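You operate a simulated robot arm through the tools that you are given. There is no shell and no other tool. Be economical: measure what you need, move in short steps, check, and stop when the job is done.

You are at the controls of a simulated two-armed robot. One attempt, no reset.

Task
Reset both dividers and stand the tray in the drawer over the tilt-out.
Fine: orange divider in the white slot, green one in the blue slot; shut the drawer.
Where things are to end (x, y in the base frame): drawer tray within 0.06 m of [0.52, 0.69].

It is judged by the outcome, as a careful person would: the job done as asked, and still so three seconds after it is handed in. It fails if anything else is knocked over, pushed out of place, dropped, spilled or broken.

Robot
Two 6-joint arms with two-finger parallel grippers on one trunk, on a base that drives. Base frame: it is fixed to the floor where the robot stands at the start and does not move with it; the origin is under the middle of the robot, x ahead of it, y to its left, z up; the surface under the hand at the start is at about z = 0.91. Readings come in m, degrees, newtons and seconds.
The left shoulder is at the start at [0.06, 0.188, 1.172], the right one opposite. With the tool pointing down near the work surface each hand reaches from about 0.28 to 0.62 m from the robot's upright axis, wherever it stands, measured 20 degrees to its own side. Places, roughly: blue slot of the drawer tray [0.5, 0.2, 0.9]; divider with the green tab (2x19x8 cm) [0.5, 0.3, 1]; divider with the orange tab (2x19x8 cm) [0.5, 0.2, 1]; drawer over the tilt-out [0.5, 0.7, 0.8]; inside of the drawer over the tilt-out [0.6, 0.7, 0.7]; white slot of the drawer tray [0.5, 0.2, 0.9]. Payload 1.57 kg a hand.
The TCP of each hand is the grasp point between the finger pads, 0.03 m short of the fingertips. In the tool frame z runs along the fingers and y along their closing line. Largest opening 0.11 m; finger width 0.024, thickness 0.012; the body of the gripper, 0.048 by 0.112 m, starts 0.078 m behind the TCP.
Orientation is told as [roll, pitch, yaw] about the base's x, y, z axes, in that order, counted from this pose: with the fingers straight down and closing along the base's y, the tool's x points along the base's -x, its y along +y and its z along -z.

Tools
- The arms move only by the tool play_rows. It takes "left_targets", "right_targets" or both (then of equal length, played together; a hand with none holds still); each is one flat list of numbers, 6 for each row, row after row: the shift along the tool's x, y, z in m, then the turn, a rotation vector about the tool's x, y, z in degrees. In form: [x, y, z, ax, ay, az, x, y, z, ax, ay, az, ...]. A call has 1 to 20 rows; each row is the pose to reach, as a shift and turn from the pose commanded when the call began, along the tool's axes at that moment. "left_hand" and "right_hand" are, for a hand that has rows, the finger opening in m, from 0 to 0.11, set as the call begins (left out, the last holds). A row lasts 0.2 s, in which the tool goes at most 0.05 m and 8.6 degrees; a call with a longer step from one row to the next is refused whole, and so is a gripper value outside its range. A pose out of reach is approached as far as the arm can. The call stops where the force on the tool passes 50 N (or 10 N more than at its start, if that is more) or the arm is blocked; 0.2 s more then pass. The fingers move at their own pace (about 0.153 m/s each) and stop on an object; they squeeze with about 37 N. The grip force told is the motor's: it shows also when the fingers shut on nothing. Time passes only in rows, and 0.2 s behind the last, so rows that repeat a pose let the fingers close. It gives the time, the measured TCP pose, the force on the tool (base axes), the opening and the grip force at its end, in the units of the frame above (readings bear some noise), with the torque about the TCP (base axes, N m) and any sound that the robot's microphone picked up.
- Cameras (640 x 400 px; columns grow to the right, rows downward): "scene" is now at [-0.0058, 0.0433, 1.7047]; the picture's right is [0.62, -0.78, 0.00], its down [-0.66, -0.53, -0.53] and it looks along [0.42, 0.33, -0.84] (base axes); focal length 277 px, centre (320, 200). "left" rides on the left gripper at [0.07, -0.016, -0.141] in its tool frame; the picture's right is [0.23, 0.97, 0.00], its down [-0.86, 0.20, -0.48] and it looks along [-0.47, 0.11, 0.88] (tool axes); focal length 222 px, centre (320, 200). "right" rides on the right gripper at [0.07, 0.016, -0.141] in its tool frame; the picture's right is [-0.23, 0.97, 0.00], its down [-0.86, -0.20, -0.48] and it looks along [-0.47, -0.11, 0.88] (tool axes); focal length 222 px, centre (320, 200). There is no depth. A picture from a camera that has moved, and an enlarged one, comes with that camera's place and axes in the base frame and with its lens.
- snapshot(camera): a new picture of that camera. It takes no simulated time.
- move_column(by): slides the trunk up (or, below 0, down) by that many m; the arms and the scene camera ride with it, the base frame stays. It gives what a move gives, with no picture.
- drive_base(legs): drives the robot by 1 to 6 legs, each [ahead, left, turn to the left] in m, m and degrees, along the robot's own axes; the way and the turn of a leg run together, so that a leg with both is an arc; at most 1.5 m and 180 degrees a leg. The arms and the cameras ride along, it lands a little off, and it stops where it bumps. It gives what a move gives.
- aim_head(pan, tilt): turns the head with the scene camera to pan (to the left, within 86 degrees either way) and tilt (down, from -29 to 69), counted from straight ahead of the robot. It gives what a move gives.
- zoom(camera, box): a new picture of the part [left, top, right, bottom] of that camera's present view, enlarged. It takes no simulated time.
- close_job(): hands the job in; it is judged then, once.

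Work in short steps. Places have to be worked out from the pictures, the camera data and where the tool is seen: move nearer, look again, correct. Check each grasp and each placing, and mend what went wrong. You have 120 turns and 100 pictures in all, those below and enlarged ones among them. Open the grippers and draw the arms clear of the work before you hand the job in, unless the task says otherwise; then end with one line.

The tools are called by a JSON object that holds its "op" and its "data". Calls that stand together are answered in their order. play_rows: Moves the arms, as the interface text tells. Its arguments: {"type":"object","properties":{"left_targets":{"type":"array"},"left_hand":{"type":"number"},"right_targets":{"type":"array"},"right_hand":{"type":"number"}},"required":[]} The other tools are called the same way: move_column (by) slides the trunk up or down; drive_base (legs) drives the base; aim_head (pan, tilt) turns the head that bears the scene camera; snapshot (camera) takes a picture; zoom (camera, box) takes an enlarged picture of a part of a camera's view; close_job () hands the job in.

At the start:

```text
time_s: 0.0
left_eef_pos: [0.31, 0.4766, 1.2009]
left_tool_rot: [0.0, 0.0, 0.0]
left_wrist_force: [0.3, 0.2, 0.1]
left_wrist_torque: [0.01, -0.01, 0.01]
left_width: 0.1098
left_gripper_force: 0.2
right_eef_pos: [0.3384, 0.0558, 1.1654]
right_tool_rot: [0.0, -0.1, 0.0]
right_wrist_force: [0.4, 0.5, 1.6]
right_wrist_torque: [0.03, 0.0, 0.0]
right_width: 0.1104
right_gripper_force: 0.1
trunk travel left (down, up): [-0.8, 0.19]
robot x, y, heading: [-0.0001, -0.0006, 0.1]
head pan, tilt: [38.6, 57.7]
```

scene: 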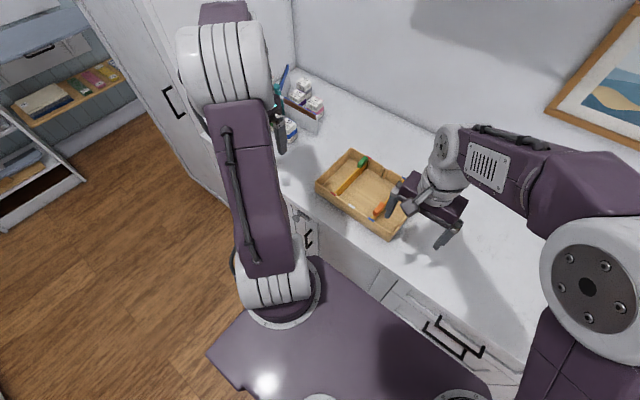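
right: 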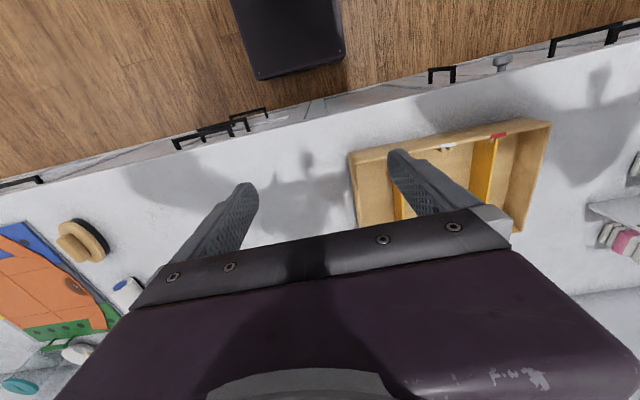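
left: 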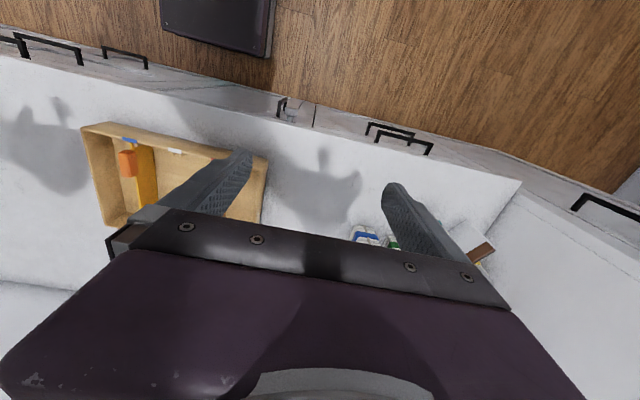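

The tray is on the counter with two dividers in it. I look closer at it and at the drawers to the left.

{"op": "zoom", "data": {"camera": "scene", "box": [260, 120, 460, 260]}}

{"op": "zoom", "data": {"camera": "left", "box": [40, 80, 320, 255]}}

{"op": "zoom", "data": {"camera": "right", "box": [320, 80, 600, 255]}}

```text
2.86 times, centred on (360, 190) of scene
camera zoom: at [-0.0058, 0.0433, 1.7047], right [0.62, -0.78, 0.0], down [-0.66, -0.53, -0.53], along [0.42, 0.33, -0.84], focal length 791 px, centre (206, 229)
```

zoom: 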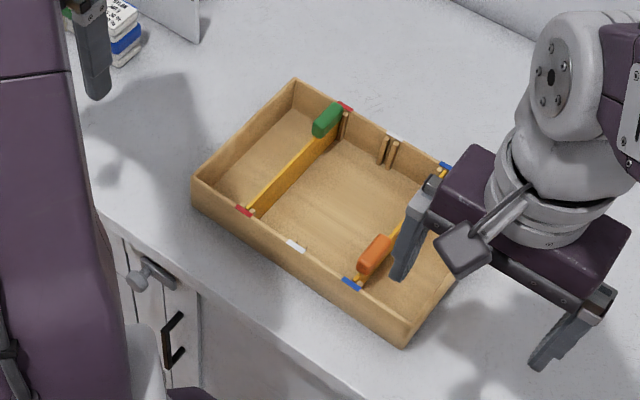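

```text
2.29 times, centred on (180, 168) of left
camera zoom: at [0.24, 0.459, 1.3408], right [-0.23, 0.97, 0.0], down [0.86, 0.2, 0.48], along [0.47, 0.11, -0.88], focal length 508 px, centre (640, 274)
```

zoom: 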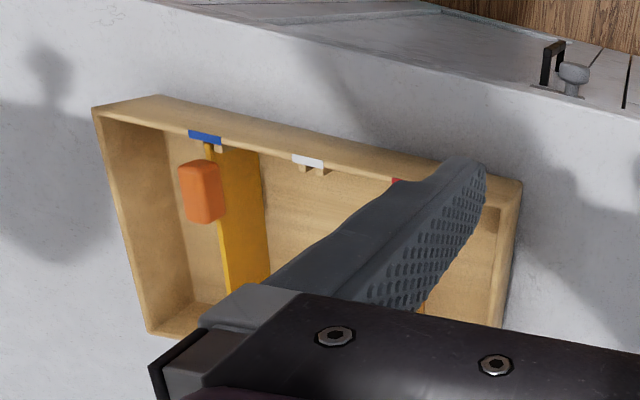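

```text
2.29 times, centred on (460, 168) of right
camera zoom: at [0.2693, 0.0703, 1.307], right [0.23, 0.97, 0.0], down [0.86, -0.2, 0.48], along [0.47, -0.11, -0.88], focal length 508 px, centre (0, 274)
```

zoom: 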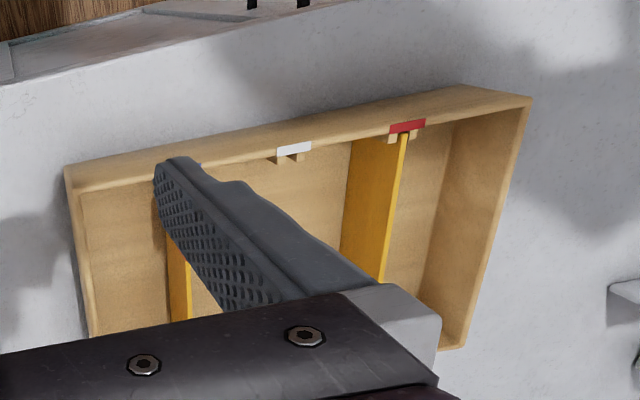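

Orange sits in the blue slot and green in the red slot. I look at the drawer side with the head turned left.

{"op": "aim_head", "data": {"pan": 75, "tilt": 50}}

{"op": "snapshot", "data": {"camera": "scene"}}

```text
time_s: 1.0
left_eef_pos: [0.309, 0.476, 1.2005]
left_tool_rot: [0.0, 0.0, -0.1]
left_wrist_force: [-0.4, -1.1, 0.5]
left_wrist_torque: [0.02, 0.02, -0.03]
left_width: 0.1097
left_gripper_force: 0.1
right_eef_pos: [0.3398, 0.0541, 1.1651]
right_tool_rot: [0.0, -0.1, 0.0]
right_wrist_force: [0.0, 0.6, 0.5]
right_wrist_torque: [0.0, -0.01, 0.05]
right_width: 0.1099
right_gripper_force: 0.0
trunk travel left (down, up): [-0.8, 0.19]
robot x, y, heading: [-0.0005, -0.0018, -0.1]
head pan, tilt: [75.0, 50.0]
```

```text
93 pictures are left
camera scene: at [-0.0399, 0.0743, 1.7145], right [0.97, -0.26, 0.0], down [-0.2, -0.74, -0.64], along [0.17, 0.62, -0.77], focal length 277 px, centre (320, 200)
```

scene: 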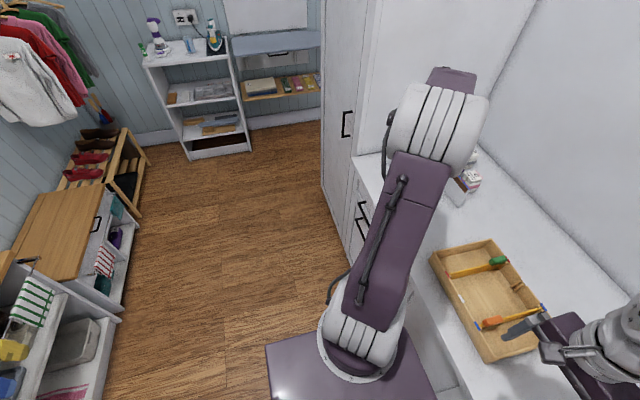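

Now I clear the right arm to the right and look at the tray from the scene camera.

{"op": "play_rows", "data": {"right_targets": [0, -0.045, -0.01, 0, 0, 0, 0, -0.09, -0.02, 0, 0, 0, 0, -0.135, -0.03, 0, 0, 0, 0, -0.18, -0.04, 0, 0, 0, 0, -0.225, -0.05, 0, 0, 0, 0, -0.25, -0.05, 0, 0, 0]}}

{"op": "aim_head", "data": {"pan": 28, "tilt": 55}}

{"op": "zoom", "data": {"camera": "scene", "box": [180, 100, 420, 250]}}

```text
time_s: 2.4
left_eef_pos: [0.3098, 0.4753, 1.2002]
left_tool_rot: [0.0, 0.0, 0.0]
left_wrist_force: [0.3, 0.0, 0.9]
left_wrist_torque: [-0.03, -0.04, 0.02]
left_width: 0.1101
left_gripper_force: 0.1
right_eef_pos: [0.3404, -0.1969, 1.2173]
right_tool_rot: [0.0, 0.0, -0.1]
right_wrist_force: [-0.8, 0.3, 0.5]
right_wrist_torque: [0.01, 0.01, 0.0]
right_width: 0.1098
right_gripper_force: 0.1
trunk travel left (down, up): [-0.8, 0.19]
robot x, y, heading: [-0.0009, -0.0031, 0.0]
head pan, tilt: [75.0, 50.0]
```

```text
time_s: 3.6
left_eef_pos: [0.3088, 0.4756, 1.2003]
left_tool_rot: [0.1, 0.0, 0.0]
left_wrist_force: [-0.4, -0.5, 0.0]
left_wrist_torque: [0.03, -0.01, -0.02]
left_width: 0.1102
left_gripper_force: 0.0
right_eef_pos: [0.3394, -0.1951, 1.2173]
right_tool_rot: [-0.1, 0.0, 0.0]
right_wrist_force: [0.2, 0.1, 0.0]
right_wrist_torque: [0.02, 0.0, -0.01]
right_width: 0.11
right_gripper_force: 0.1
trunk travel left (down, up): [-0.8, 0.19]
robot x, y, heading: [-0.0012, -0.0014, -0.1]
head pan, tilt: [28.0, 55.0]
```

```text
2.67 times, centred on (300, 175) of scene
camera zoom: at [0.0037, 0.0339, 1.708], right [0.47, -0.88, 0.0], down [-0.72, -0.39, -0.57], along [0.51, 0.27, -0.82], focal length 738 px, centre (373, 267)
```

zoom: 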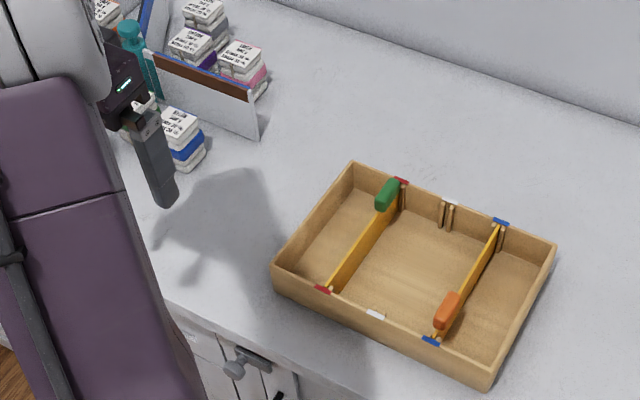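

Rim at z≈0.963; tray centre ≈(0.50, 0.24); slots at y≈0.169 (blue), 0.242 (white), 0.314 (red). I bring the left hand above the orange divider.

{"op": "play_rows", "data": {"left_targets": [-0.024, -0.038, 0.005, 0, 0, 0, -0.048, -0.076, 0.01, 0, 0, 0, -0.071, -0.115, 0.015, 0, 0, 0, -0.095, -0.153, 0.02, 0, 0, 0, -0.119, -0.191, 0.025, 0, 0, 0, -0.143, -0.229, 0.03, 0, 0, 0, -0.166, -0.268, 0.035, 0, 0, 0, -0.19, -0.306, 0.04, 0, 0, 0, -0.19, -0.306, 0.08, 0, 0, 0], "left_hand": 0.06}}

{"op": "snapshot", "data": {"camera": "left"}}

{"op": "zoom", "data": {"camera": "scene", "box": [180, 100, 420, 250]}}

```text
time_s: 5.6
left_eef_pos: [0.5015, 0.1721, 1.1215]
left_tool_rot: [-0.2, 0.0, 0.0]
left_wrist_force: [-0.1, 0.1, 1.0]
left_wrist_torque: [-0.02, 0.02, 0.01]
left_width: 0.06
left_gripper_force: 0.0
right_eef_pos: [0.3396, -0.1952, 1.2174]
right_tool_rot: [0.0, 0.0, 0.0]
right_wrist_force: [0.2, 0.4, 0.3]
right_wrist_torque: [-0.01, -0.01, -0.01]
right_width: 0.1099
right_gripper_force: 0.1
trunk travel left (down, up): [-0.8, 0.19]
robot x, y, heading: [0.0023, 0.0014, 0.1]
head pan, tilt: [28.0, 55.0]
```

```text
91 pictures are left
camera left: at [0.4322, 0.1545, 1.2616], right [-0.23, 0.97, 0.0], down [0.86, 0.2, 0.48], along [0.47, 0.11, -0.88], focal length 222 px, centre (320, 200)
```

left: 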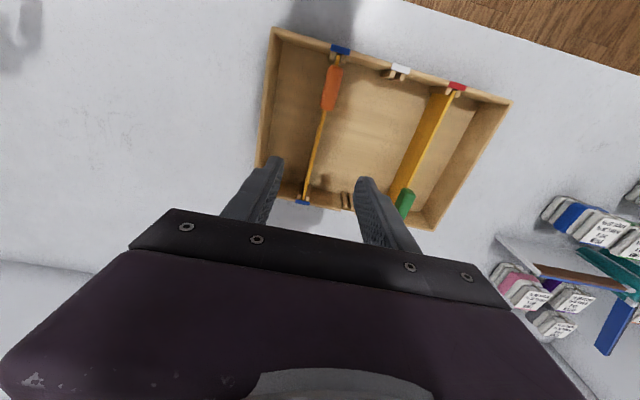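

```text
2.67 times, centred on (300, 175) of scene
camera zoom: at [0.0045, 0.0349, 1.708], right [0.47, -0.88, 0.0], down [-0.72, -0.39, -0.57], along [0.51, 0.27, -0.82], focal length 738 px, centre (373, 267)
```

zoom: 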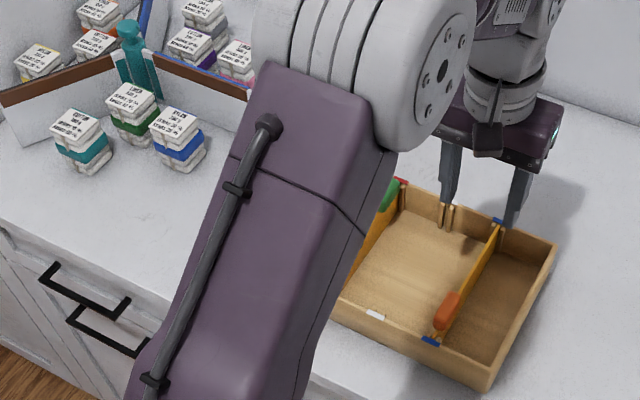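

The wrist camera confirms the orange plate at y≈0.168, yaw ≈-1.2°. I lower around the middle of the plate.

{"op": "play_rows", "data": {"left_targets": [0, -0.004, 0.04, 0, 0, 1.2, 0, -0.004, 0.08, 0, 0, 1.2, 0, -0.004, 0.11, 0, 0, 1.2, 0, -0.004, 0.13, 0, 0, 1.2, 0, -0.004, 0.145, 0, 0, 1.2, 0, -0.004, 0.156, 0, 0, 1.2]}}

{"op": "snapshot", "data": {"camera": "left"}}

{"op": "zoom", "data": {"camera": "scene", "box": [300, 130, 460, 230]}}

```text
time_s: 7.0
left_eef_pos: [0.4997, 0.166, 0.9638]
left_tool_rot: [0.0, 0.1, -1.2]
left_wrist_force: [0.5, -0.3, -0.5]
left_wrist_torque: [0.0, -0.02, 0.01]
left_width: 0.0599
left_gripper_force: 0.0
right_eef_pos: [0.3395, -0.1947, 1.2179]
right_tool_rot: [0.0, 0.0, 0.0]
right_wrist_force: [0.1, -0.9, 0.1]
right_wrist_torque: [-0.05, -0.04, -0.01]
right_width: 0.1099
right_gripper_force: 0.0
trunk travel left (down, up): [-0.8, 0.19]
robot x, y, heading: [0.0024, -0.002, 0.0]
head pan, tilt: [28.0, 55.0]
```

```text
89 pictures are left
camera left: at [0.4298, 0.151, 1.1044], right [-0.21, 0.98, 0.0], down [0.86, 0.18, 0.48], along [0.47, 0.1, -0.88], focal length 222 px, centre (320, 200)
```

left: 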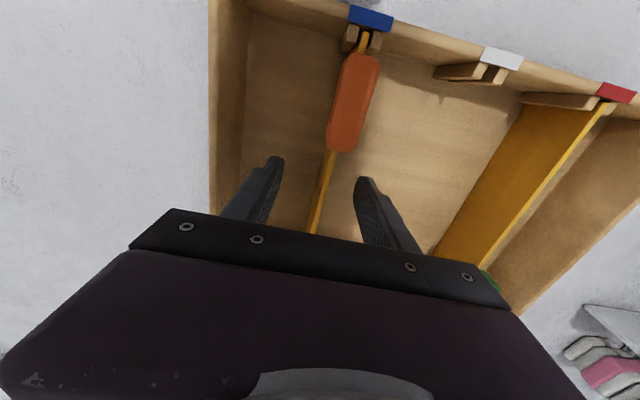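

```text
4.00 times, centred on (380, 180) of scene
camera zoom: at [0.0039, 0.0338, 1.708], right [0.47, -0.88, 0.0], down [-0.72, -0.38, -0.57], along [0.51, 0.27, -0.82], focal length 1108 px, centre (80, 280)
```

zoom: 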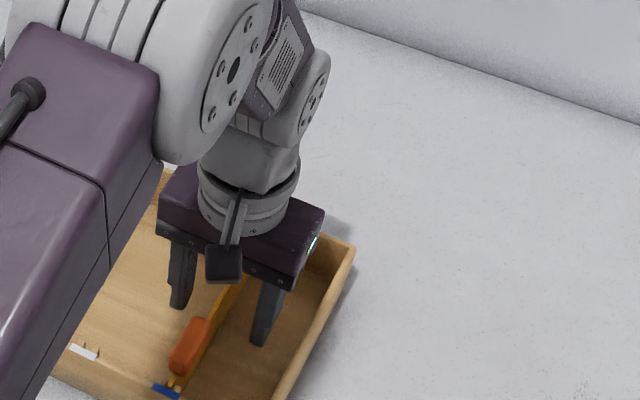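

The plate is centred between the fingers; close on it.

{"op": "play_rows", "data": {"left_targets": [0, 0, 0, 0, 0, 0, 0, 0, 0, 0, 0, 0, 0, 0, 0, 0, 0, 0], "left_hand": 0}}

{"op": "snapshot", "data": {"camera": "left"}}

```text
time_s: 7.8
left_eef_pos: [0.4997, 0.1668, 0.9642]
left_tool_rot: [-0.1, 0.0, -1.2]
left_wrist_force: [-0.4, 1.1, 0.0]
left_wrist_torque: [0.01, -0.03, -0.01]
left_width: 0.003
left_gripper_force: 25.2
right_eef_pos: [0.3398, -0.1941, 1.2172]
right_tool_rot: [0.1, 0.0, 0.0]
right_wrist_force: [-0.4, 0.1, 0.4]
right_wrist_torque: [0.0, 0.01, 0.03]
right_width: 0.11
right_gripper_force: 0.0
trunk travel left (down, up): [-0.8, 0.19]
robot x, y, heading: [-0.0028, -0.0002, 0.3]
head pan, tilt: [28.0, 55.0]
```

```text
87 pictures are left
camera left: at [0.4298, 0.1511, 1.1046], right [-0.21, 0.98, 0.0], down [0.86, 0.18, 0.48], along [0.47, 0.1, -0.88], focal length 222 px, centre (320, 200)
```

left: 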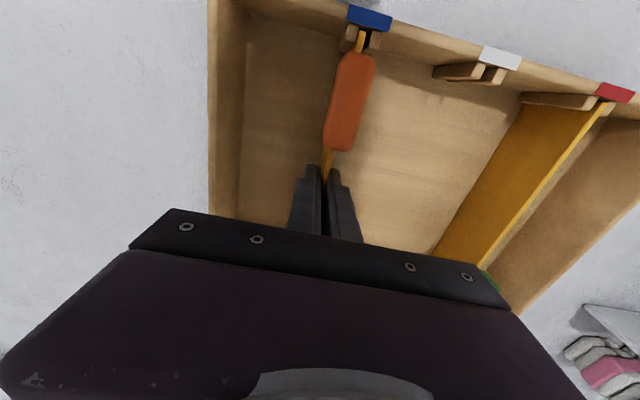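

Gripping (3 mm plate). Lift straight up slowly.

{"op": "play_rows", "data": {"left_targets": [0, 0, -0.015, 0, 0, 0, 0, 0, -0.03, 0, 0, 0, 0, 0, -0.05, 0, 0, 0, 0, 0, -0.07, 0, 0, 0, 0, 0, -0.09, 0, 0, 0, 0, 0, -0.09, 0, 0, 0]}}

{"op": "snapshot", "data": {"camera": "left"}}

{"op": "zoom", "data": {"camera": "scene", "box": [260, 100, 420, 250]}}

```text
time_s: 9.2
left_eef_pos: [0.4999, 0.1658, 1.0526]
left_tool_rot: [0.0, -0.1, -1.2]
left_wrist_force: [0.6, -0.5, 0.5]
left_wrist_torque: [0.01, -0.01, 0.02]
left_width: 0.0034
left_gripper_force: 24.9
right_eef_pos: [0.3391, -0.1953, 1.217]
right_tool_rot: [0.0, 0.1, 0.0]
right_wrist_force: [0.9, 0.0, 0.9]
right_wrist_torque: [0.01, -0.01, 0.0]
right_width: 0.1101
right_gripper_force: 0.1
trunk travel left (down, up): [-0.8, 0.19]
robot x, y, heading: [0.0006, 0.0032, -0.0]
head pan, tilt: [28.0, 55.0]
```

```text
86 pictures are left
camera left: at [0.4294, 0.1498, 1.1938], right [-0.21, 0.98, 0.0], down [0.86, 0.18, 0.48], along [0.47, 0.1, -0.88], focal length 222 px, centre (320, 200)
```

left: 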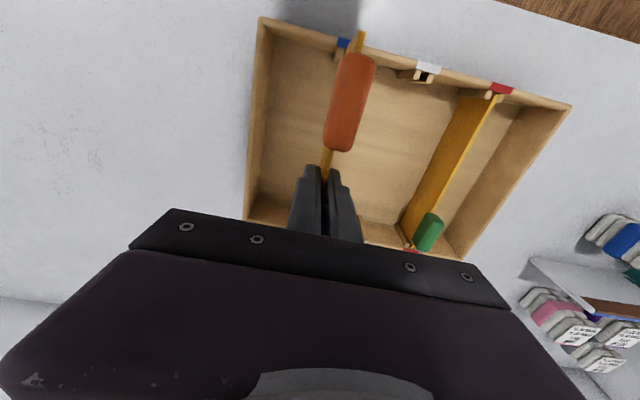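

```text
2.67 times, centred on (340, 175) of scene
camera zoom: at [0.0041, 0.0338, 1.708], right [0.47, -0.88, 0.0], down [-0.72, -0.38, -0.57], along [0.51, 0.27, -0.82], focal length 738 px, centre (267, 267)
```

zoom: 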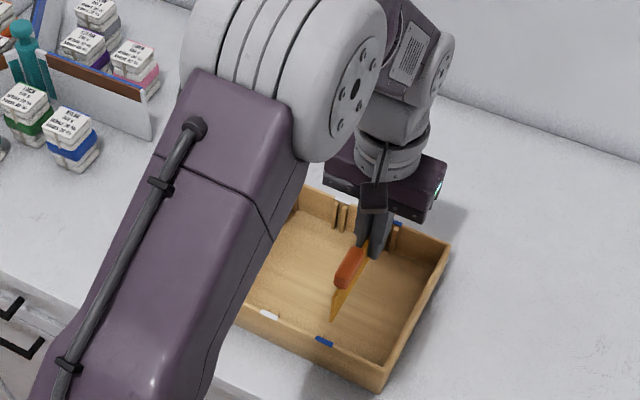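

Held firmly and level. Slot pitch measures ≈0.0735 m; shift over the white slot and lower partway for a check.

{"op": "play_rows", "data": {"left_targets": [0, 0.037, 0, 0, 0, 0, 0, 0.0735, 0, 0, 0, 0, 0, 0.0735, 0.02, 0, 0, 0, 0, 0.0735, 0.035, 0, 0, 0, 0, 0.0735, 0.035, 0, 0, 0]}}

{"op": "zoom", "data": {"camera": "left", "box": [200, 0, 520, 200]}}

{"op": "zoom", "data": {"camera": "scene", "box": [260, 140, 420, 240]}}

```text
time_s: 10.4
left_eef_pos: [0.5016, 0.241, 1.0196]
left_tool_rot: [0.1, 0.0, -1.2]
left_wrist_force: [0.7, -0.8, -0.2]
left_wrist_torque: [0.02, 0.0, -0.01]
left_width: 0.0035
left_gripper_force: 23.8
right_eef_pos: [0.3396, -0.1937, 1.2166]
right_tool_rot: [0.0, 0.0, 0.0]
right_wrist_force: [0.4, 0.4, -0.3]
right_wrist_torque: [0.03, 0.01, 0.02]
right_width: 0.1101
right_gripper_force: 0.0
trunk travel left (down, up): [-0.8, 0.19]
robot x, y, heading: [0.0013, -0.0033, 0.1]
head pan, tilt: [28.0, 55.0]
```

```text
2.00 times, centred on (360, 100) of left
camera zoom: at [0.4312, 0.2255, 1.16], right [-0.21, 0.98, 0.0], down [0.86, 0.18, 0.48], along [0.47, 0.1, -0.88], focal length 444 px, centre (240, 400)
```

zoom: 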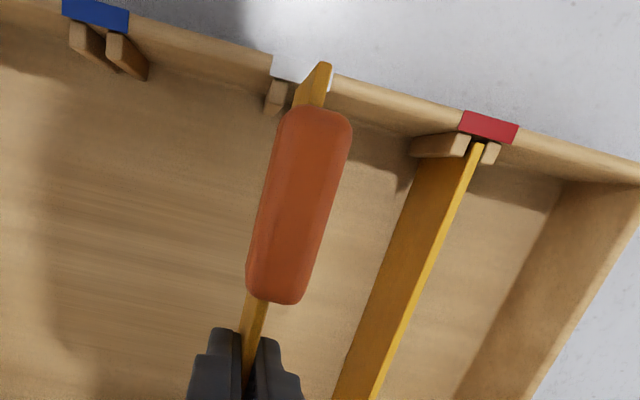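

```text
4.00 times, centred on (340, 190) of scene
camera zoom: at [0.0035, 0.0345, 1.7079], right [0.47, -0.88, 0.0], down [-0.72, -0.38, -0.57], along [0.51, 0.27, -0.82], focal length 1108 px, centre (240, 240)
```

zoom: 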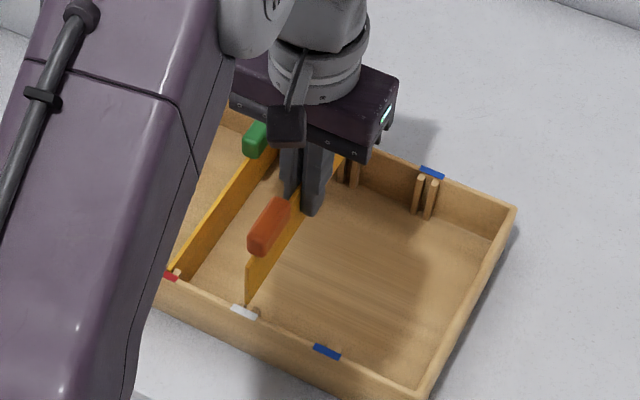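

Alignment looks right (pitch ≈0.0738). Lower gently into the slot, watching force.

{"op": "play_rows", "data": {"left_targets": [0, 0, 0.01, 0, 0, 0, 0, 0, 0.02, 0, 0, 0, 0, 0, 0.03, 0, 0, 0, 0, 0, 0.04, 0, 0, 0, 0, 0, 0.048, 0, 0, 0, 0, 0, 0.054, 0, 0, 0]}}

{"op": "zoom", "data": {"camera": "left", "box": [200, 0, 520, 200]}}

{"op": "zoom", "data": {"camera": "scene", "box": [260, 140, 420, 240]}}

```text
time_s: 11.8
left_eef_pos: [0.5014, 0.2396, 0.9646]
left_tool_rot: [0.0, 0.1, -1.2]
left_wrist_force: [0.7, -1.0, 0.1]
left_wrist_torque: [-0.02, 0.0, 0.0]
left_width: 0.0032
left_gripper_force: 24.6
right_eef_pos: [0.34, -0.1946, 1.2178]
right_tool_rot: [0.0, 0.0, 0.0]
right_wrist_force: [-0.2, -0.1, -0.6]
right_wrist_torque: [-0.02, -0.01, 0.0]
right_width: 0.1099
right_gripper_force: 0.1
trunk travel left (down, up): [-0.8, 0.19]
robot x, y, heading: [0.0022, 0.0009, -0.0]
head pan, tilt: [28.0, 55.0]
```

```text
2.00 times, centred on (360, 100) of left
camera zoom: at [0.4315, 0.2242, 1.1053], right [-0.21, 0.98, 0.0], down [0.86, 0.18, 0.48], along [0.47, 0.1, -0.88], focal length 444 px, centre (240, 400)
```

zoom: 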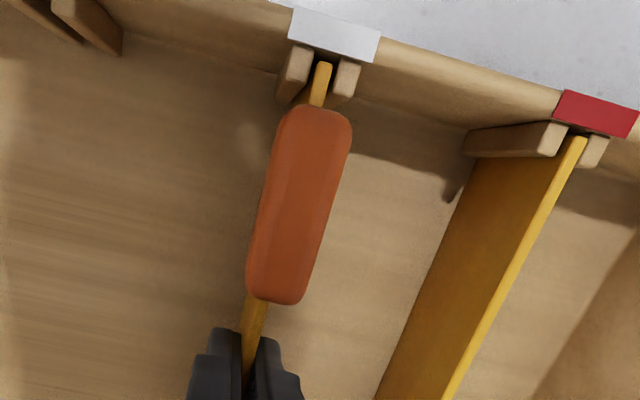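

```text
4.00 times, centred on (340, 190) of scene
camera zoom: at [0.004, 0.0337, 1.708], right [0.47, -0.88, 0.0], down [-0.72, -0.38, -0.57], along [0.51, 0.27, -0.82], focal length 1108 px, centre (240, 240)
```

zoom: 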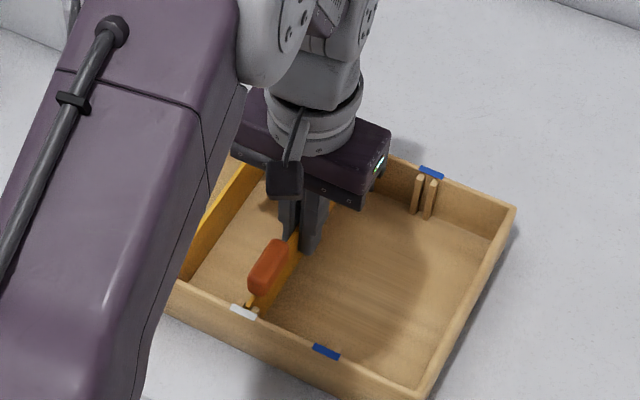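

Seated between the white posts. Release, lift, and shift over the green divider.

{"op": "play_rows", "data": {"left_targets": [0, 0, 0, 0, 0, 0, 0, 0, -0.02, 0, 0, 0, 0, 0, -0.06, 0, 0, 0, 0, 0, -0.1, 0, 0, 0, 0, 0.04, -0.1, 0, 0, 0, 0, 0.074, -0.1, 0, 0, 0], "left_hand": 0.05}}

{"op": "snapshot", "data": {"camera": "left"}}

```text
time_s: 13.2
left_eef_pos: [0.5009, 0.3135, 1.0649]
left_tool_rot: [-0.2, 0.0, -1.1]
left_wrist_force: [0.1, 0.0, 0.0]
left_wrist_torque: [-0.02, 0.04, 0.01]
left_width: 0.0502
left_gripper_force: 0.1
right_eef_pos: [0.3395, -0.1934, 1.2174]
right_tool_rot: [-0.2, -0.1, 0.0]
right_wrist_force: [0.4, -0.3, 0.3]
right_wrist_torque: [-0.03, -0.04, -0.02]
right_width: 0.1102
right_gripper_force: 0.1
trunk travel left (down, up): [-0.8, 0.19]
robot x, y, heading: [-0.002, -0.0041, 0.2]
head pan, tilt: [28.0, 55.0]
```

```text
80 pictures are left
camera left: at [0.4314, 0.2983, 1.2057], right [-0.21, 0.98, 0.0], down [0.86, 0.18, 0.48], along [0.47, 0.1, -0.88], focal length 222 px, centre (320, 200)
```

left: 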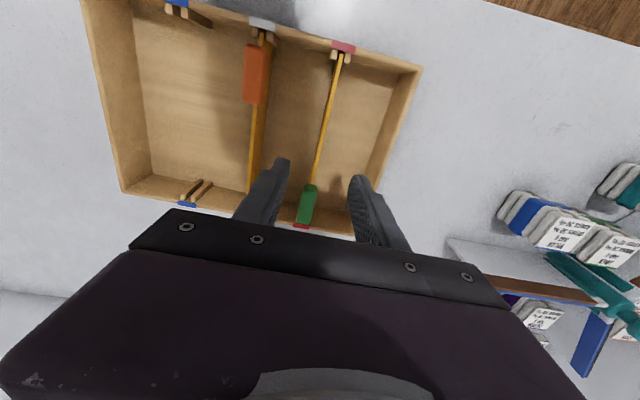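

Green plate is centred; its tab lies beyond x≈0.53, clear of the fingers. Lower, then grip.

{"op": "play_rows", "data": {"left_targets": [0, 0, 0.04, 0, 0, 0, 0, 0, 0.07, 0, 0, 0, 0, 0, 0.09, 0, 0, 0, 0, 0, 0.1, 0, 0, 0]}}

{"op": "play_rows", "data": {"left_targets": [0, 0, 0, 0, 0, 0, 0, 0, 0, 0, 0, 0, 0, 0, 0, 0, 0, 0], "left_hand": 0}}

{"op": "snapshot", "data": {"camera": "left"}}

```text
time_s: 14.2
left_eef_pos: [0.5044, 0.3132, 0.9648]
left_tool_rot: [0.0, 0.1, -1.1]
left_wrist_force: [0.2, -0.5, -0.4]
left_wrist_torque: [-0.02, -0.02, 0.01]
left_width: 0.0502
left_gripper_force: 0.2
right_eef_pos: [0.3389, -0.1944, 1.2171]
right_tool_rot: [0.1, 0.0, 0.0]
right_wrist_force: [0.6, -0.4, -0.2]
right_wrist_torque: [0.02, 0.02, -0.01]
right_width: 0.1101
right_gripper_force: 0.1
trunk travel left (down, up): [-0.8, 0.19]
robot x, y, heading: [-0.0039, 0.0005, 0.2]
head pan, tilt: [28.0, 55.0]
```

```text
time_s: 15.0
left_eef_pos: [0.5015, 0.3124, 0.965]
left_tool_rot: [0.1, 0.0, -1.2]
left_wrist_force: [-0.4, -0.1, 0.4]
left_wrist_torque: [0.04, -0.02, -0.02]
left_width: 0.0032
left_gripper_force: 24.7
right_eef_pos: [0.3406, -0.1953, 1.2176]
right_tool_rot: [0.0, 0.0, 0.0]
right_wrist_force: [0.1, 0.5, 0.5]
right_wrist_torque: [0.0, 0.0, 0.02]
right_width: 0.1101
right_gripper_force: 0.0
trunk travel left (down, up): [-0.8, 0.19]
robot x, y, heading: [-0.0001, 0.0014, -0.2]
head pan, tilt: [28.0, 55.0]
```

```text
79 pictures are left
camera left: at [0.4328, 0.2979, 1.1054], right [-0.21, 0.98, 0.0], down [0.86, 0.18, 0.48], along [0.47, 0.1, -0.88], focal length 222 px, centre (320, 200)
```

left: 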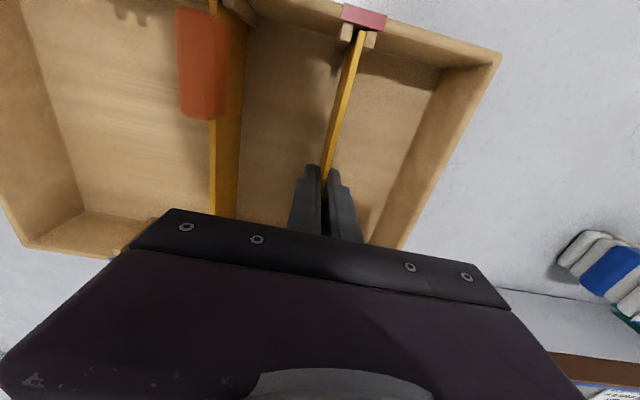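

Gripped. Lift high over the orange tab, move to the blue slot, and lower partway.

{"op": "play_rows", "data": {"left_targets": [0, 0, -0.02, 0, 0, 0, 0, 0, -0.05, 0, 0, 0, 0, 0, -0.09, 0, 0, 0, 0, 0, -0.13, 0, 0, 0, 0, -0.045, -0.13, 0, 0, 0, 0, -0.09, -0.13, 0, 0, 0, 0, -0.13, -0.13, 0, 0, 0, 0, -0.147, -0.13, 0, 0, 0, 0, -0.147, -0.09, 0, 0, 0, 0, -0.147, -0.055, 0, 0, 0, 0, -0.147, -0.055, 0, 0, 0]}}

{"op": "zoom", "data": {"camera": "left", "box": [200, 0, 520, 200]}}

{"op": "zoom", "data": {"camera": "scene", "box": [260, 140, 420, 240]}}

```text
time_s: 17.4
left_eef_pos: [0.5018, 0.1671, 1.0193]
left_tool_rot: [0.0, 0.0, -1.2]
left_wrist_force: [-1.1, 0.4, -0.9]
left_wrist_torque: [0.04, 0.0, 0.01]
left_width: 0.0033
left_gripper_force: 24.5
right_eef_pos: [0.3387, -0.1948, 1.2171]
right_tool_rot: [0.0, 0.1, 0.0]
right_wrist_force: [0.1, 0.0, -0.3]
right_wrist_torque: [-0.01, 0.03, -0.01]
right_width: 0.11
right_gripper_force: 0.0
trunk travel left (down, up): [-0.8, 0.19]
robot x, y, heading: [0.0016, -0.0014, 0.1]
head pan, tilt: [28.0, 55.0]
```

```text
2.00 times, centred on (360, 100) of left
camera zoom: at [0.4313, 0.1515, 1.1593], right [-0.21, 0.98, 0.0], down [0.86, 0.18, 0.48], along [0.47, 0.1, -0.88], focal length 444 px, centre (240, 400)
```

zoom: 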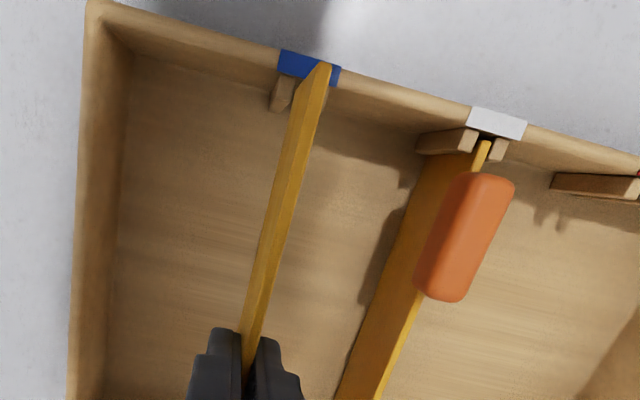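

```text
4.00 times, centred on (340, 190) of scene
camera zoom: at [0.003, 0.0333, 1.708], right [0.47, -0.88, 0.0], down [-0.72, -0.38, -0.57], along [0.51, 0.27, -0.82], focal length 1108 px, centre (240, 240)
```

zoom: 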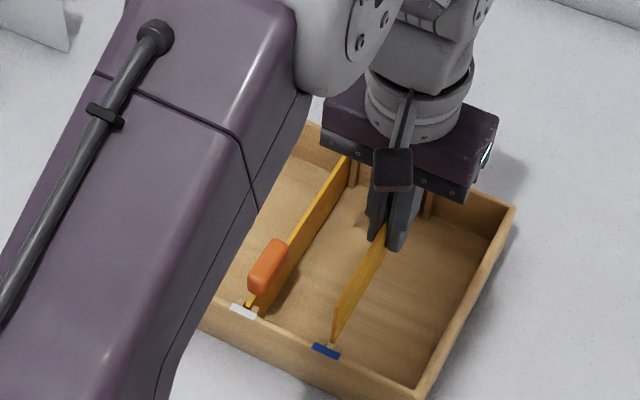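

Aligned as with the orange one. Lower into the blue slot.

{"op": "play_rows", "data": {"left_targets": [0, 0, 0.01, 0, 0, 0, 0, 0, 0.02, 0, 0, 0, 0, 0, 0.03, 0, 0, 0, 0, 0, 0.04, 0, 0, 0, 0, 0, 0.048, 0, 0, 0, 0, 0, 0.054, 0, 0, 0]}}

{"op": "zoom", "data": {"camera": "left", "box": [200, 0, 520, 200]}}

```text
time_s: 18.8
left_eef_pos: [0.4995, 0.1669, 0.9656]
left_tool_rot: [0.0, -0.1, -1.1]
left_wrist_force: [-0.8, 2.6, 1.8]
left_wrist_torque: [0.07, 0.04, 0.01]
left_width: 0.0033
left_gripper_force: 24.5
right_eef_pos: [0.3394, -0.1942, 1.218]
right_tool_rot: [0.0, 0.1, 0.1]
right_wrist_force: [0.3, 0.2, 0.7]
right_wrist_torque: [-0.02, -0.01, -0.02]
right_width: 0.1103
right_gripper_force: 0.1
trunk travel left (down, up): [-0.8, 0.19]
robot x, y, heading: [0.0016, -0.0014, 0.3]
head pan, tilt: [28.0, 55.0]
```

```text
2.00 times, centred on (360, 100) of left
camera zoom: at [0.43, 0.1513, 1.1062], right [-0.21, 0.98, 0.0], down [0.86, 0.18, 0.48], along [0.47, 0.1, -0.88], focal length 444 px, centre (240, 400)
```

zoom: 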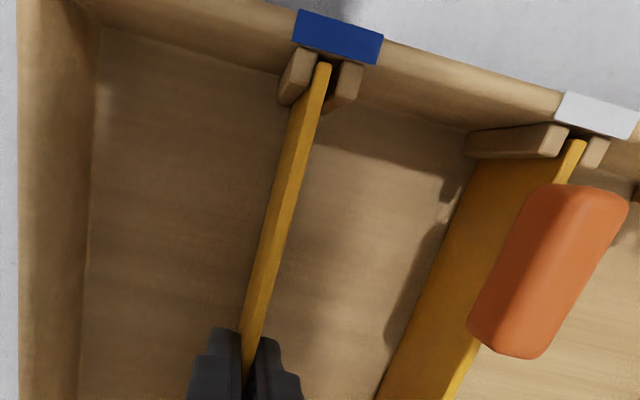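

Seated in blue. Release, lift, and draw both arms back; then I'll inspect the result and the drawers.

{"op": "play_rows", "data": {"left_targets": [0, 0, 0, 0, 0, 0, 0, 0, -0.02, 0, 0, 0, 0, 0, -0.06, 0, 0, 0, 0, 0, -0.1, 0, 0, 0, 0, 0, -0.14, 0, 0, 0, 0.04, 0, -0.17, 0, 0, 0, 0.08, 0, -0.2, 0, 0, -1, 0.12, 0.03, -0.2, 0, 0, -1.2, 0.16, 0.06, -0.2, 0, 0, -1.2, 0.18, 0.08, -0.2, 0, 0, -1.2], "left_hand": 0.06}}

{"op": "drive_base", "data": {"legs": [[-0.5, 0, 0]]}}

{"op": "aim_head", "data": {"pan": 30, "tilt": 40}}

{"op": "snapshot", "data": {"camera": "scene"}}

```text
time_s: 21.0
left_eef_pos: [0.3192, 0.2504, 1.1667]
left_tool_rot: [0.1, 0.0, -0.1]
left_wrist_force: [-0.5, -0.9, 0.3]
left_wrist_torque: [-0.02, -0.01, -0.01]
left_width: 0.0599
left_gripper_force: 0.0
right_eef_pos: [0.3394, -0.1946, 1.2166]
right_tool_rot: [0.0, 0.0, -0.1]
right_wrist_force: [0.3, 0.2, 0.6]
right_wrist_torque: [0.0, -0.01, 0.01]
right_width: 0.1099
right_gripper_force: 0.0
trunk travel left (down, up): [-0.8, 0.19]
robot x, y, heading: [0.0015, -0.0029, -0.1]
head pan, tilt: [28.0, 55.0]
```

```text
time_s: 23.9
left_eef_pos: [-0.1683, 0.2496, 1.1677]
left_tool_rot: [0.0, 0.2, -0.1]
left_wrist_force: [0.4, 0.7, 0.5]
left_wrist_torque: [-0.02, 0.01, 0.0]
left_width: 0.06
left_gripper_force: 0.0
right_eef_pos: [-0.1509, -0.1955, 1.2166]
right_tool_rot: [0.0, 0.1, -0.1]
right_wrist_force: [0.5, -0.3, 0.2]
right_wrist_torque: [0.0, 0.0, 0.0]
right_width: 0.11
right_gripper_force: 0.0
trunk travel left (down, up): [-0.8, 0.19]
robot x, y, heading: [-0.4959, 0.0015, -0.1]
head pan, tilt: [28.0, 55.0]
```

```text
time_s: 24.6
left_eef_pos: [-0.17, 0.2485, 1.1672]
left_tool_rot: [0.0, 0.1, -0.1]
left_wrist_force: [0.0, -0.2, 0.2]
left_wrist_torque: [-0.02, 0.0, -0.01]
left_width: 0.0601
left_gripper_force: 0.1
right_eef_pos: [-0.1532, -0.1949, 1.2171]
right_tool_rot: [0.0, 0.1, -0.2]
right_wrist_force: [-0.2, 0.5, -0.6]
right_wrist_torque: [0.02, 0.01, 0.02]
right_width: 0.11
right_gripper_force: 0.0
trunk travel left (down, up): [-0.8, 0.19]
robot x, y, heading: [-0.4882, 0.003, 0.0]
head pan, tilt: [30.0, 40.0]
```

```text
75 pictures are left
camera scene: at [-0.4787, 0.0429, 1.7286], right [0.5, -0.87, 0.0], down [-0.56, -0.32, -0.77], along [0.66, 0.38, -0.64], focal length 277 px, centre (320, 200)
```

scene: 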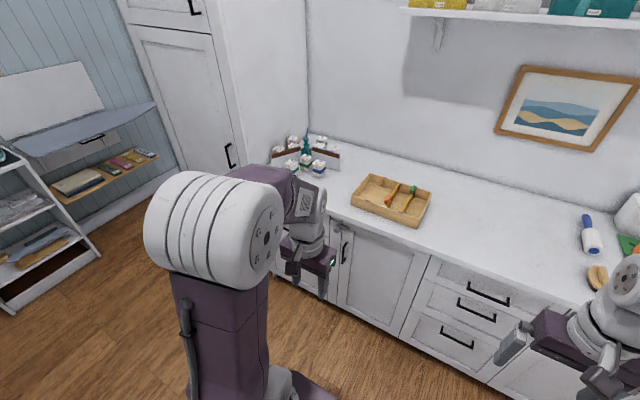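

The left arm hides the left cabinet. Drive left and look again.

{"op": "drive_base", "data": {"legs": [[0, 0.6, 0]]}}

{"op": "aim_head", "data": {"pan": 0, "tilt": 45}}

{"op": "snapshot", "data": {"camera": "scene"}}

```text
time_s: 28.1
left_eef_pos: [-0.1652, 0.8486, 1.1671]
left_tool_rot: [0.1, 0.0, -0.4]
left_wrist_force: [-0.1, 0.1, -0.9]
left_wrist_torque: [0.04, 0.02, -0.02]
left_width: 0.0601
left_gripper_force: 0.0
right_eef_pos: [-0.1503, 0.4041, 1.2175]
right_tool_rot: [0.0, 0.1, -0.6]
right_wrist_force: [0.4, 0.8, 0.2]
right_wrist_torque: [-0.02, -0.01, 0.02]
right_width: 0.1099
right_gripper_force: 0.0
trunk travel left (down, up): [-0.8, 0.19]
robot x, y, heading: [-0.49, 0.6037, -0.3]
head pan, tilt: [30.0, 40.0]
```

```text
time_s: 29.0
left_eef_pos: [-0.1648, 0.8496, 1.1686]
left_tool_rot: [-0.1, 0.0, -0.5]
left_wrist_force: [-0.3, -0.4, 0.3]
left_wrist_torque: [0.01, 0.0, 0.0]
left_width: 0.0601
left_gripper_force: 0.0
right_eef_pos: [-0.1509, 0.4052, 1.2171]
right_tool_rot: [-0.1, -0.1, -0.5]
right_wrist_force: [0.0, 0.5, 0.1]
right_wrist_torque: [0.02, -0.02, -0.01]
right_width: 0.1099
right_gripper_force: 0.0
trunk travel left (down, up): [-0.8, 0.19]
robot x, y, heading: [-0.489, 0.602, -0.6]
head pan, tilt: [0.0, 45.0]
```

```text
74 pictures are left
camera scene: at [-0.467, 0.6031, 1.7214], right [-0.01, -1.0, 0.0], down [-0.71, 0.01, -0.71], along [0.71, -0.01, -0.71], focal length 277 px, centre (320, 200)
```

scene: 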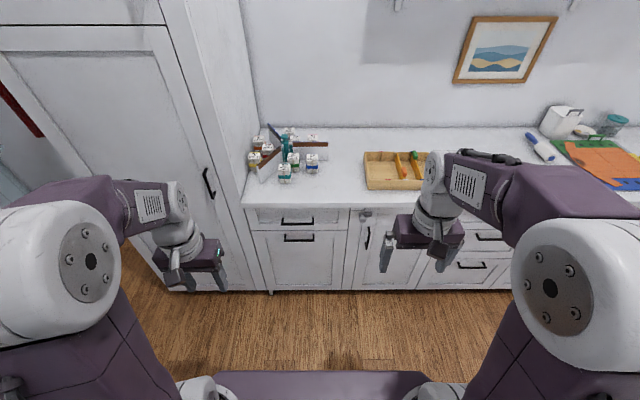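

{"op": "zoom", "data": {"camera": "scene", "box": [230, 120, 460, 300]}}

```text
2.22 times, centred on (345, 210) of scene
camera zoom: at [-0.467, 0.6031, 1.7214], right [-0.01, -1.0, 0.0], down [-0.71, 0.01, -0.71], along [0.71, -0.01, -0.71], focal length 616 px, centre (264, 178)
```

zoom: 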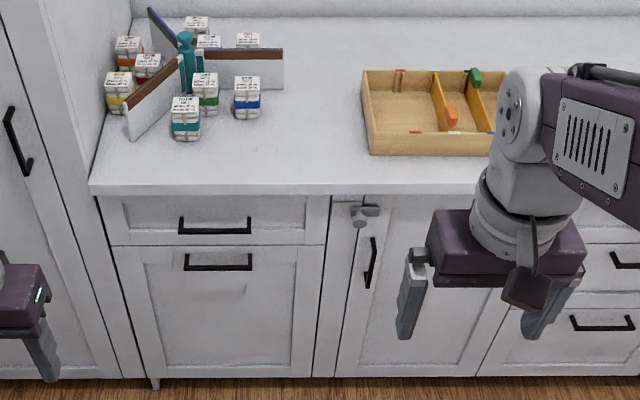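

The drawer over the tilt-out has a bar handle at ≈(0.31, 0.69, 0.816), front ≈0.43 wide. I'll lower the column and turn the left hand to point forward with fingers closing vertically.

{"op": "move_column", "data": {"by": -0.25}}

{"op": "play_rows", "data": {"left_targets": [0, 0, 0, 0, -8.5, 0, 0, 0, 0, 0, -17, 0, 0, 0, 0, 0, -25.5, 0, 0, 0, 0, 0, -34, 0, 0, 0, 0, 0, -42, 0, 0, 0, 0, 0, -50, 0, 0, 0, 0, 0, -58, 0, 0, 0, 0, 0, -66, 0, 0, 0, 0, 0, -74, 0, 0, 0, 0, 0, -82, 0, 0, 0, 0, 0, -90, 0]}}

```text
time_s: 31.6
left_eef_pos: [-0.1648, 0.8488, 0.9181]
left_tool_rot: [0.1, -0.1, -0.5]
left_wrist_force: [0.7, 0.3, 0.0]
left_wrist_torque: [0.04, -0.01, -0.01]
left_width: 0.0601
left_gripper_force: 0.1
right_eef_pos: [-0.1502, 0.4057, 0.9671]
right_tool_rot: [0.0, -0.1, -0.5]
right_wrist_force: [-0.5, -0.4, -0.6]
right_wrist_torque: [0.0, -0.01, 0.0]
right_width: 0.11
right_gripper_force: 0.1
trunk travel left (down, up): [-0.55, 0.44]
robot x, y, heading: [-0.4862, 0.6009, -0.4]
head pan, tilt: [0.0, 45.0]
```

```text
time_s: 34.0
left_eef_pos: [-0.1294, 1.0001, 1.0153]
left_tool_rot: [-49.9, -89.1, 49.0]
left_wrist_force: [-0.7, -0.5, 0.6]
left_wrist_torque: [-0.03, 0.0, 0.02]
left_width: 0.06
left_gripper_force: 0.0
left hand out of reach, approached as far as the arm can: row 3, 4, 5, 6, 7, 8, 9, 10, 11
right_eef_pos: [-0.1517, 0.4039, 0.9688]
right_tool_rot: [0.0, -0.2, -0.5]
right_wrist_force: [1.0, -0.3, 0.2]
right_wrist_torque: [0.02, -0.01, 0.01]
right_width: 0.1099
right_gripper_force: 0.1
trunk travel left (down, up): [-0.55, 0.44]
robot x, y, heading: [-0.4903, 0.6002, -0.5]
head pan, tilt: [0.0, 45.0]
```

Orientation reached though the wrist was too close in. I extend forward while rolling the hand 90° about its axis.

{"op": "play_rows", "data": {"left_targets": [0, 0, 0.02, 0, 0, 8, 0, 0, 0.04, 0, 0, 16, 0, 0, 0.06, 0, 0, 24, 0, 0, 0.08, 0, 0, 32, 0, 0, 0.1, 0, 0, 40, 0, 0, 0.12, 0, 0, 48, 0, 0, 0.14, 0, 0, 56, 0, 0, 0.16, 0, 0, 64, 0, 0, 0.18, 0, 0, 72, 0, 0, 0.19, 0, 0, 80, 0, 0, 0.2, 0, 0, 88, 0, 0, 0.2, 0, 0, 90, 0, 0, 0.2, 0, 0, 90], "left_hand": 0.05}}

{"op": "snapshot", "data": {"camera": "scene"}}

{"op": "snapshot", "data": {"camera": "left"}}

```text
time_s: 36.8
left_eef_pos: [0.2295, 1.1271, 1.0764]
left_tool_rot: [89.9, 0.1, -90.5]
left_wrist_force: [-0.2, -0.2, -0.4]
left_wrist_torque: [-0.01, 0.01, 0.04]
left_width: 0.0502
left_gripper_force: 0.0
left hand out of reach, approached as far as the arm can: row 1, 2, 3, 4, 5, 6, 7, 8, 9, 10, 11, 12, 13
right_eef_pos: [-0.1506, 0.4035, 0.9677]
right_tool_rot: [0.1, -0.1, -0.5]
right_wrist_force: [0.6, 0.2, 0.0]
right_wrist_torque: [0.01, 0.0, 0.01]
right_width: 0.11
right_gripper_force: 0.1
trunk travel left (down, up): [-0.55, 0.44]
robot x, y, heading: [-0.4857, 0.6033, -0.6]
head pan, tilt: [0.0, 45.0]
```

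```text
72 pictures are left
camera scene: at [-0.468, 0.6009, 1.4714], right [-0.01, -1.0, 0.0], down [-0.71, 0.01, -0.71], along [0.71, -0.01, -0.71], focal length 277 px, centre (320, 200)
```

scene: 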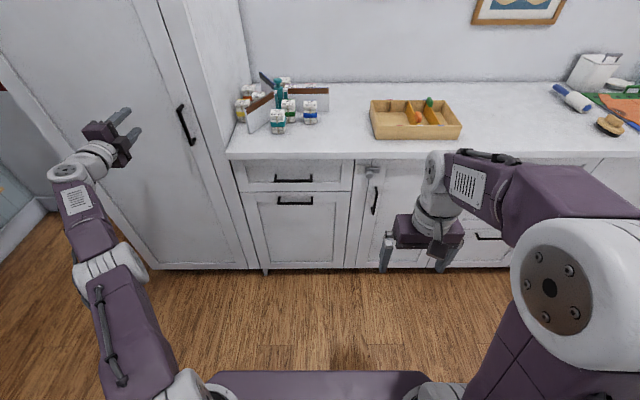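

```text
71 pictures are left
camera left: at [0.0882, 1.1973, 1.0592], right [0.01, 0.23, 0.97], down [-0.48, -0.85, 0.2], along [0.87, -0.47, 0.11], focal length 222 px, centre (320, 200)
```

left: 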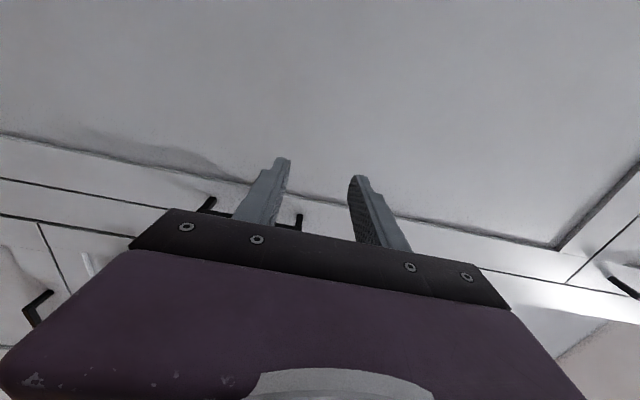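

The hand is now oriented rightly but far out. I bring it in toward the robot's front-left and lower.

{"op": "play_rows", "data": {"left_targets": [0, 0, -0.03, 0, 0, 0, -0.02, -0.01, -0.06, 0, 0, 0, -0.05, -0.02, -0.08, 0, 0, 0, -0.08, -0.03, -0.1, 0, 0, 0, -0.11, -0.05, -0.11, 0, 0, 0, -0.14, -0.07, -0.12, 0, 0, 0, -0.17, -0.09, -0.13, 0, 0, 0, -0.2, -0.11, -0.14, 0, 0, 0, -0.23, -0.13, -0.15, 0, 0, 0, -0.26, -0.15, -0.15, 0, 0, 0, -0.29, -0.17, -0.15, 0, 0, 0, -0.29, -0.17, -0.15, 0, 0, 0]}}

{"op": "snapshot", "data": {"camera": "scene"}}

```text
time_s: 39.4
left_eef_pos: [0.2474, 1.1111, 1.0519]
left_tool_rot: [88.3, -0.8, -90.2]
left_wrist_force: [-0.2, 1.2, 0.1]
left_wrist_torque: [-0.06, 0.01, 0.0]
left_width: 0.0501
left_gripper_force: 0.2
left hand out of reach, approached as far as the arm can: row 1, 2, 3, 4, 5, 6, 7, 8, 9, 10, 11, 12
right_eef_pos: [-0.1493, 0.4051, 0.9674]
right_tool_rot: [0.1, 0.0, -0.5]
right_wrist_force: [0.1, 0.0, -0.1]
right_wrist_torque: [0.03, -0.01, 0.01]
right_width: 0.11
right_gripper_force: 0.0
trunk travel left (down, up): [-0.55, 0.44]
robot x, y, heading: [-0.4901, 0.6051, -0.6]
head pan, tilt: [0.0, 45.0]
```

```text
70 pictures are left
camera scene: at [-0.4664, 0.6028, 1.4714], right [-0.01, -1.0, 0.0], down [-0.71, 0.01, -0.71], along [0.71, -0.01, -0.71], focal length 277 px, centre (320, 200)
```

scene: 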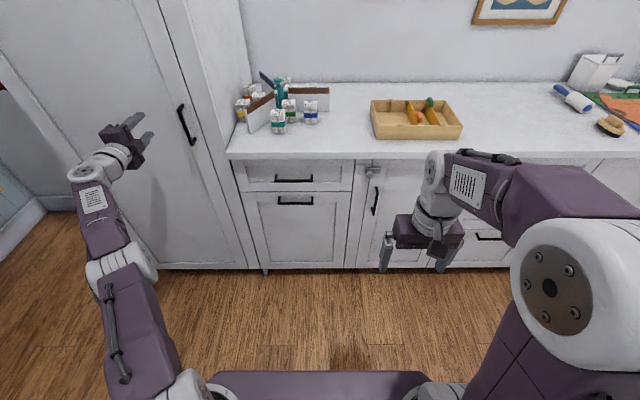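

The wrist can't go fully level at that spot. A 45° downward tilt will do for the handle; I tilt the hand down and see where it settles.

{"op": "play_rows", "data": {"left_targets": [0, 0, 0, 8, 0, 0, 0, 0, 0, 16, 0, 0, 0, 0, 0, 24, 0, 0, 0, 0, 0, 32, 0, 0, 0, 0, 0, 40, 0, 0, 0, 0, 0, 45, 0, 0, 0, 0, 0, 45, 0, 0]}}

{"op": "snapshot", "data": {"camera": "scene"}}

```text
time_s: 41.0
left_eef_pos: [0.1737, 1.0942, 1.0096]
left_tool_rot: [48.1, -0.1, -90.6]
left_wrist_force: [0.3, 0.4, -0.6]
left_wrist_torque: [-0.02, 0.03, -0.04]
left_width: 0.0499
left_gripper_force: 0.1
left hand out of reach, approached as far as the arm can: row 1, 2, 3, 4, 5, 6, 7
right_eef_pos: [-0.1495, 0.4062, 0.9667]
right_tool_rot: [0.0, 0.0, -0.5]
right_wrist_force: [0.6, 0.1, 1.3]
right_wrist_torque: [0.01, 0.0, -0.04]
right_width: 0.11
right_gripper_force: 0.1
trunk travel left (down, up): [-0.55, 0.44]
robot x, y, heading: [-0.4856, 0.6023, -0.7]
head pan, tilt: [0.0, 45.0]
```

```text
69 pictures are left
camera scene: at [-0.4661, 0.6037, 1.4714], right [-0.01, -1.0, 0.0], down [-0.71, 0.01, -0.71], along [0.71, -0.01, -0.71], focal length 277 px, centre (320, 200)
```

scene: 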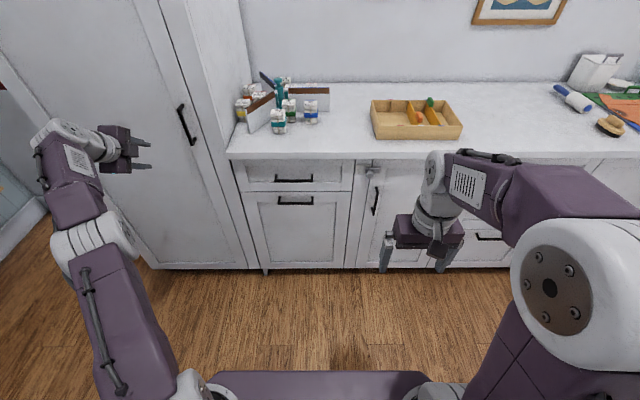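

It is still held outward, so I continue the tilt back to fingers-down to recover a normal arm posture.

{"op": "play_rows", "data": {"left_targets": [0, 0, 0, 8, 0, 0, 0, 0, 0, 16, 0, 0, 0, 0, 0, 24, 0, 0, 0, 0, 0, 32, 0, 0, 0, 0, 0, 40, 0, 0, 0, 0, 0, 45, 0, 0, 0, 0, 0, 45, 0, 0, 0, 0, 0, 45, 0, 0]}}

{"op": "snapshot", "data": {"camera": "scene"}}

```text
time_s: 42.8
left_eef_pos: [0.0369, 1.0254, 0.9646]
left_tool_rot: [3.2, 0.0, -90.5]
left_wrist_force: [-0.9, -0.1, -1.0]
left_wrist_torque: [0.01, -0.01, -0.01]
left_width: 0.05
left_gripper_force: 0.1
left hand out of reach, approached as far as the arm can: row 1, 2, 3, 4, 5, 6, 7, 8
right_eef_pos: [-0.1505, 0.4054, 0.9681]
right_tool_rot: [0.1, 0.0, -0.6]
right_wrist_force: [0.8, -0.5, -0.3]
right_wrist_torque: [-0.01, -0.02, 0.02]
right_width: 0.11
right_gripper_force: 0.1
trunk travel left (down, up): [-0.55, 0.44]
robot x, y, heading: [-0.4885, 0.6018, -0.5]
head pan, tilt: [0.0, 45.0]
```

```text
68 pictures are left
camera scene: at [-0.4667, 0.6031, 1.4714], right [-0.01, -1.0, 0.0], down [-0.71, 0.01, -0.71], along [0.71, -0.01, -0.71], focal length 277 px, centre (320, 200)
```

scene: 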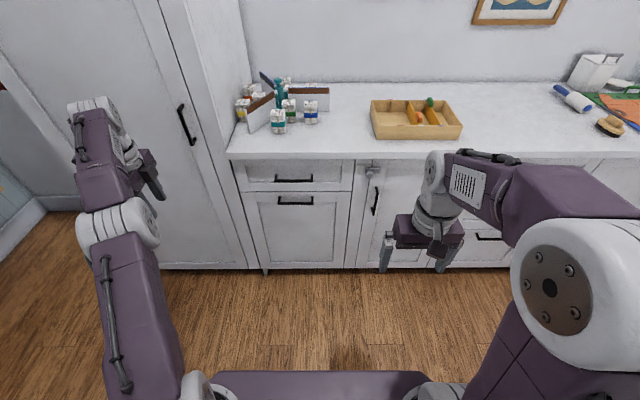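

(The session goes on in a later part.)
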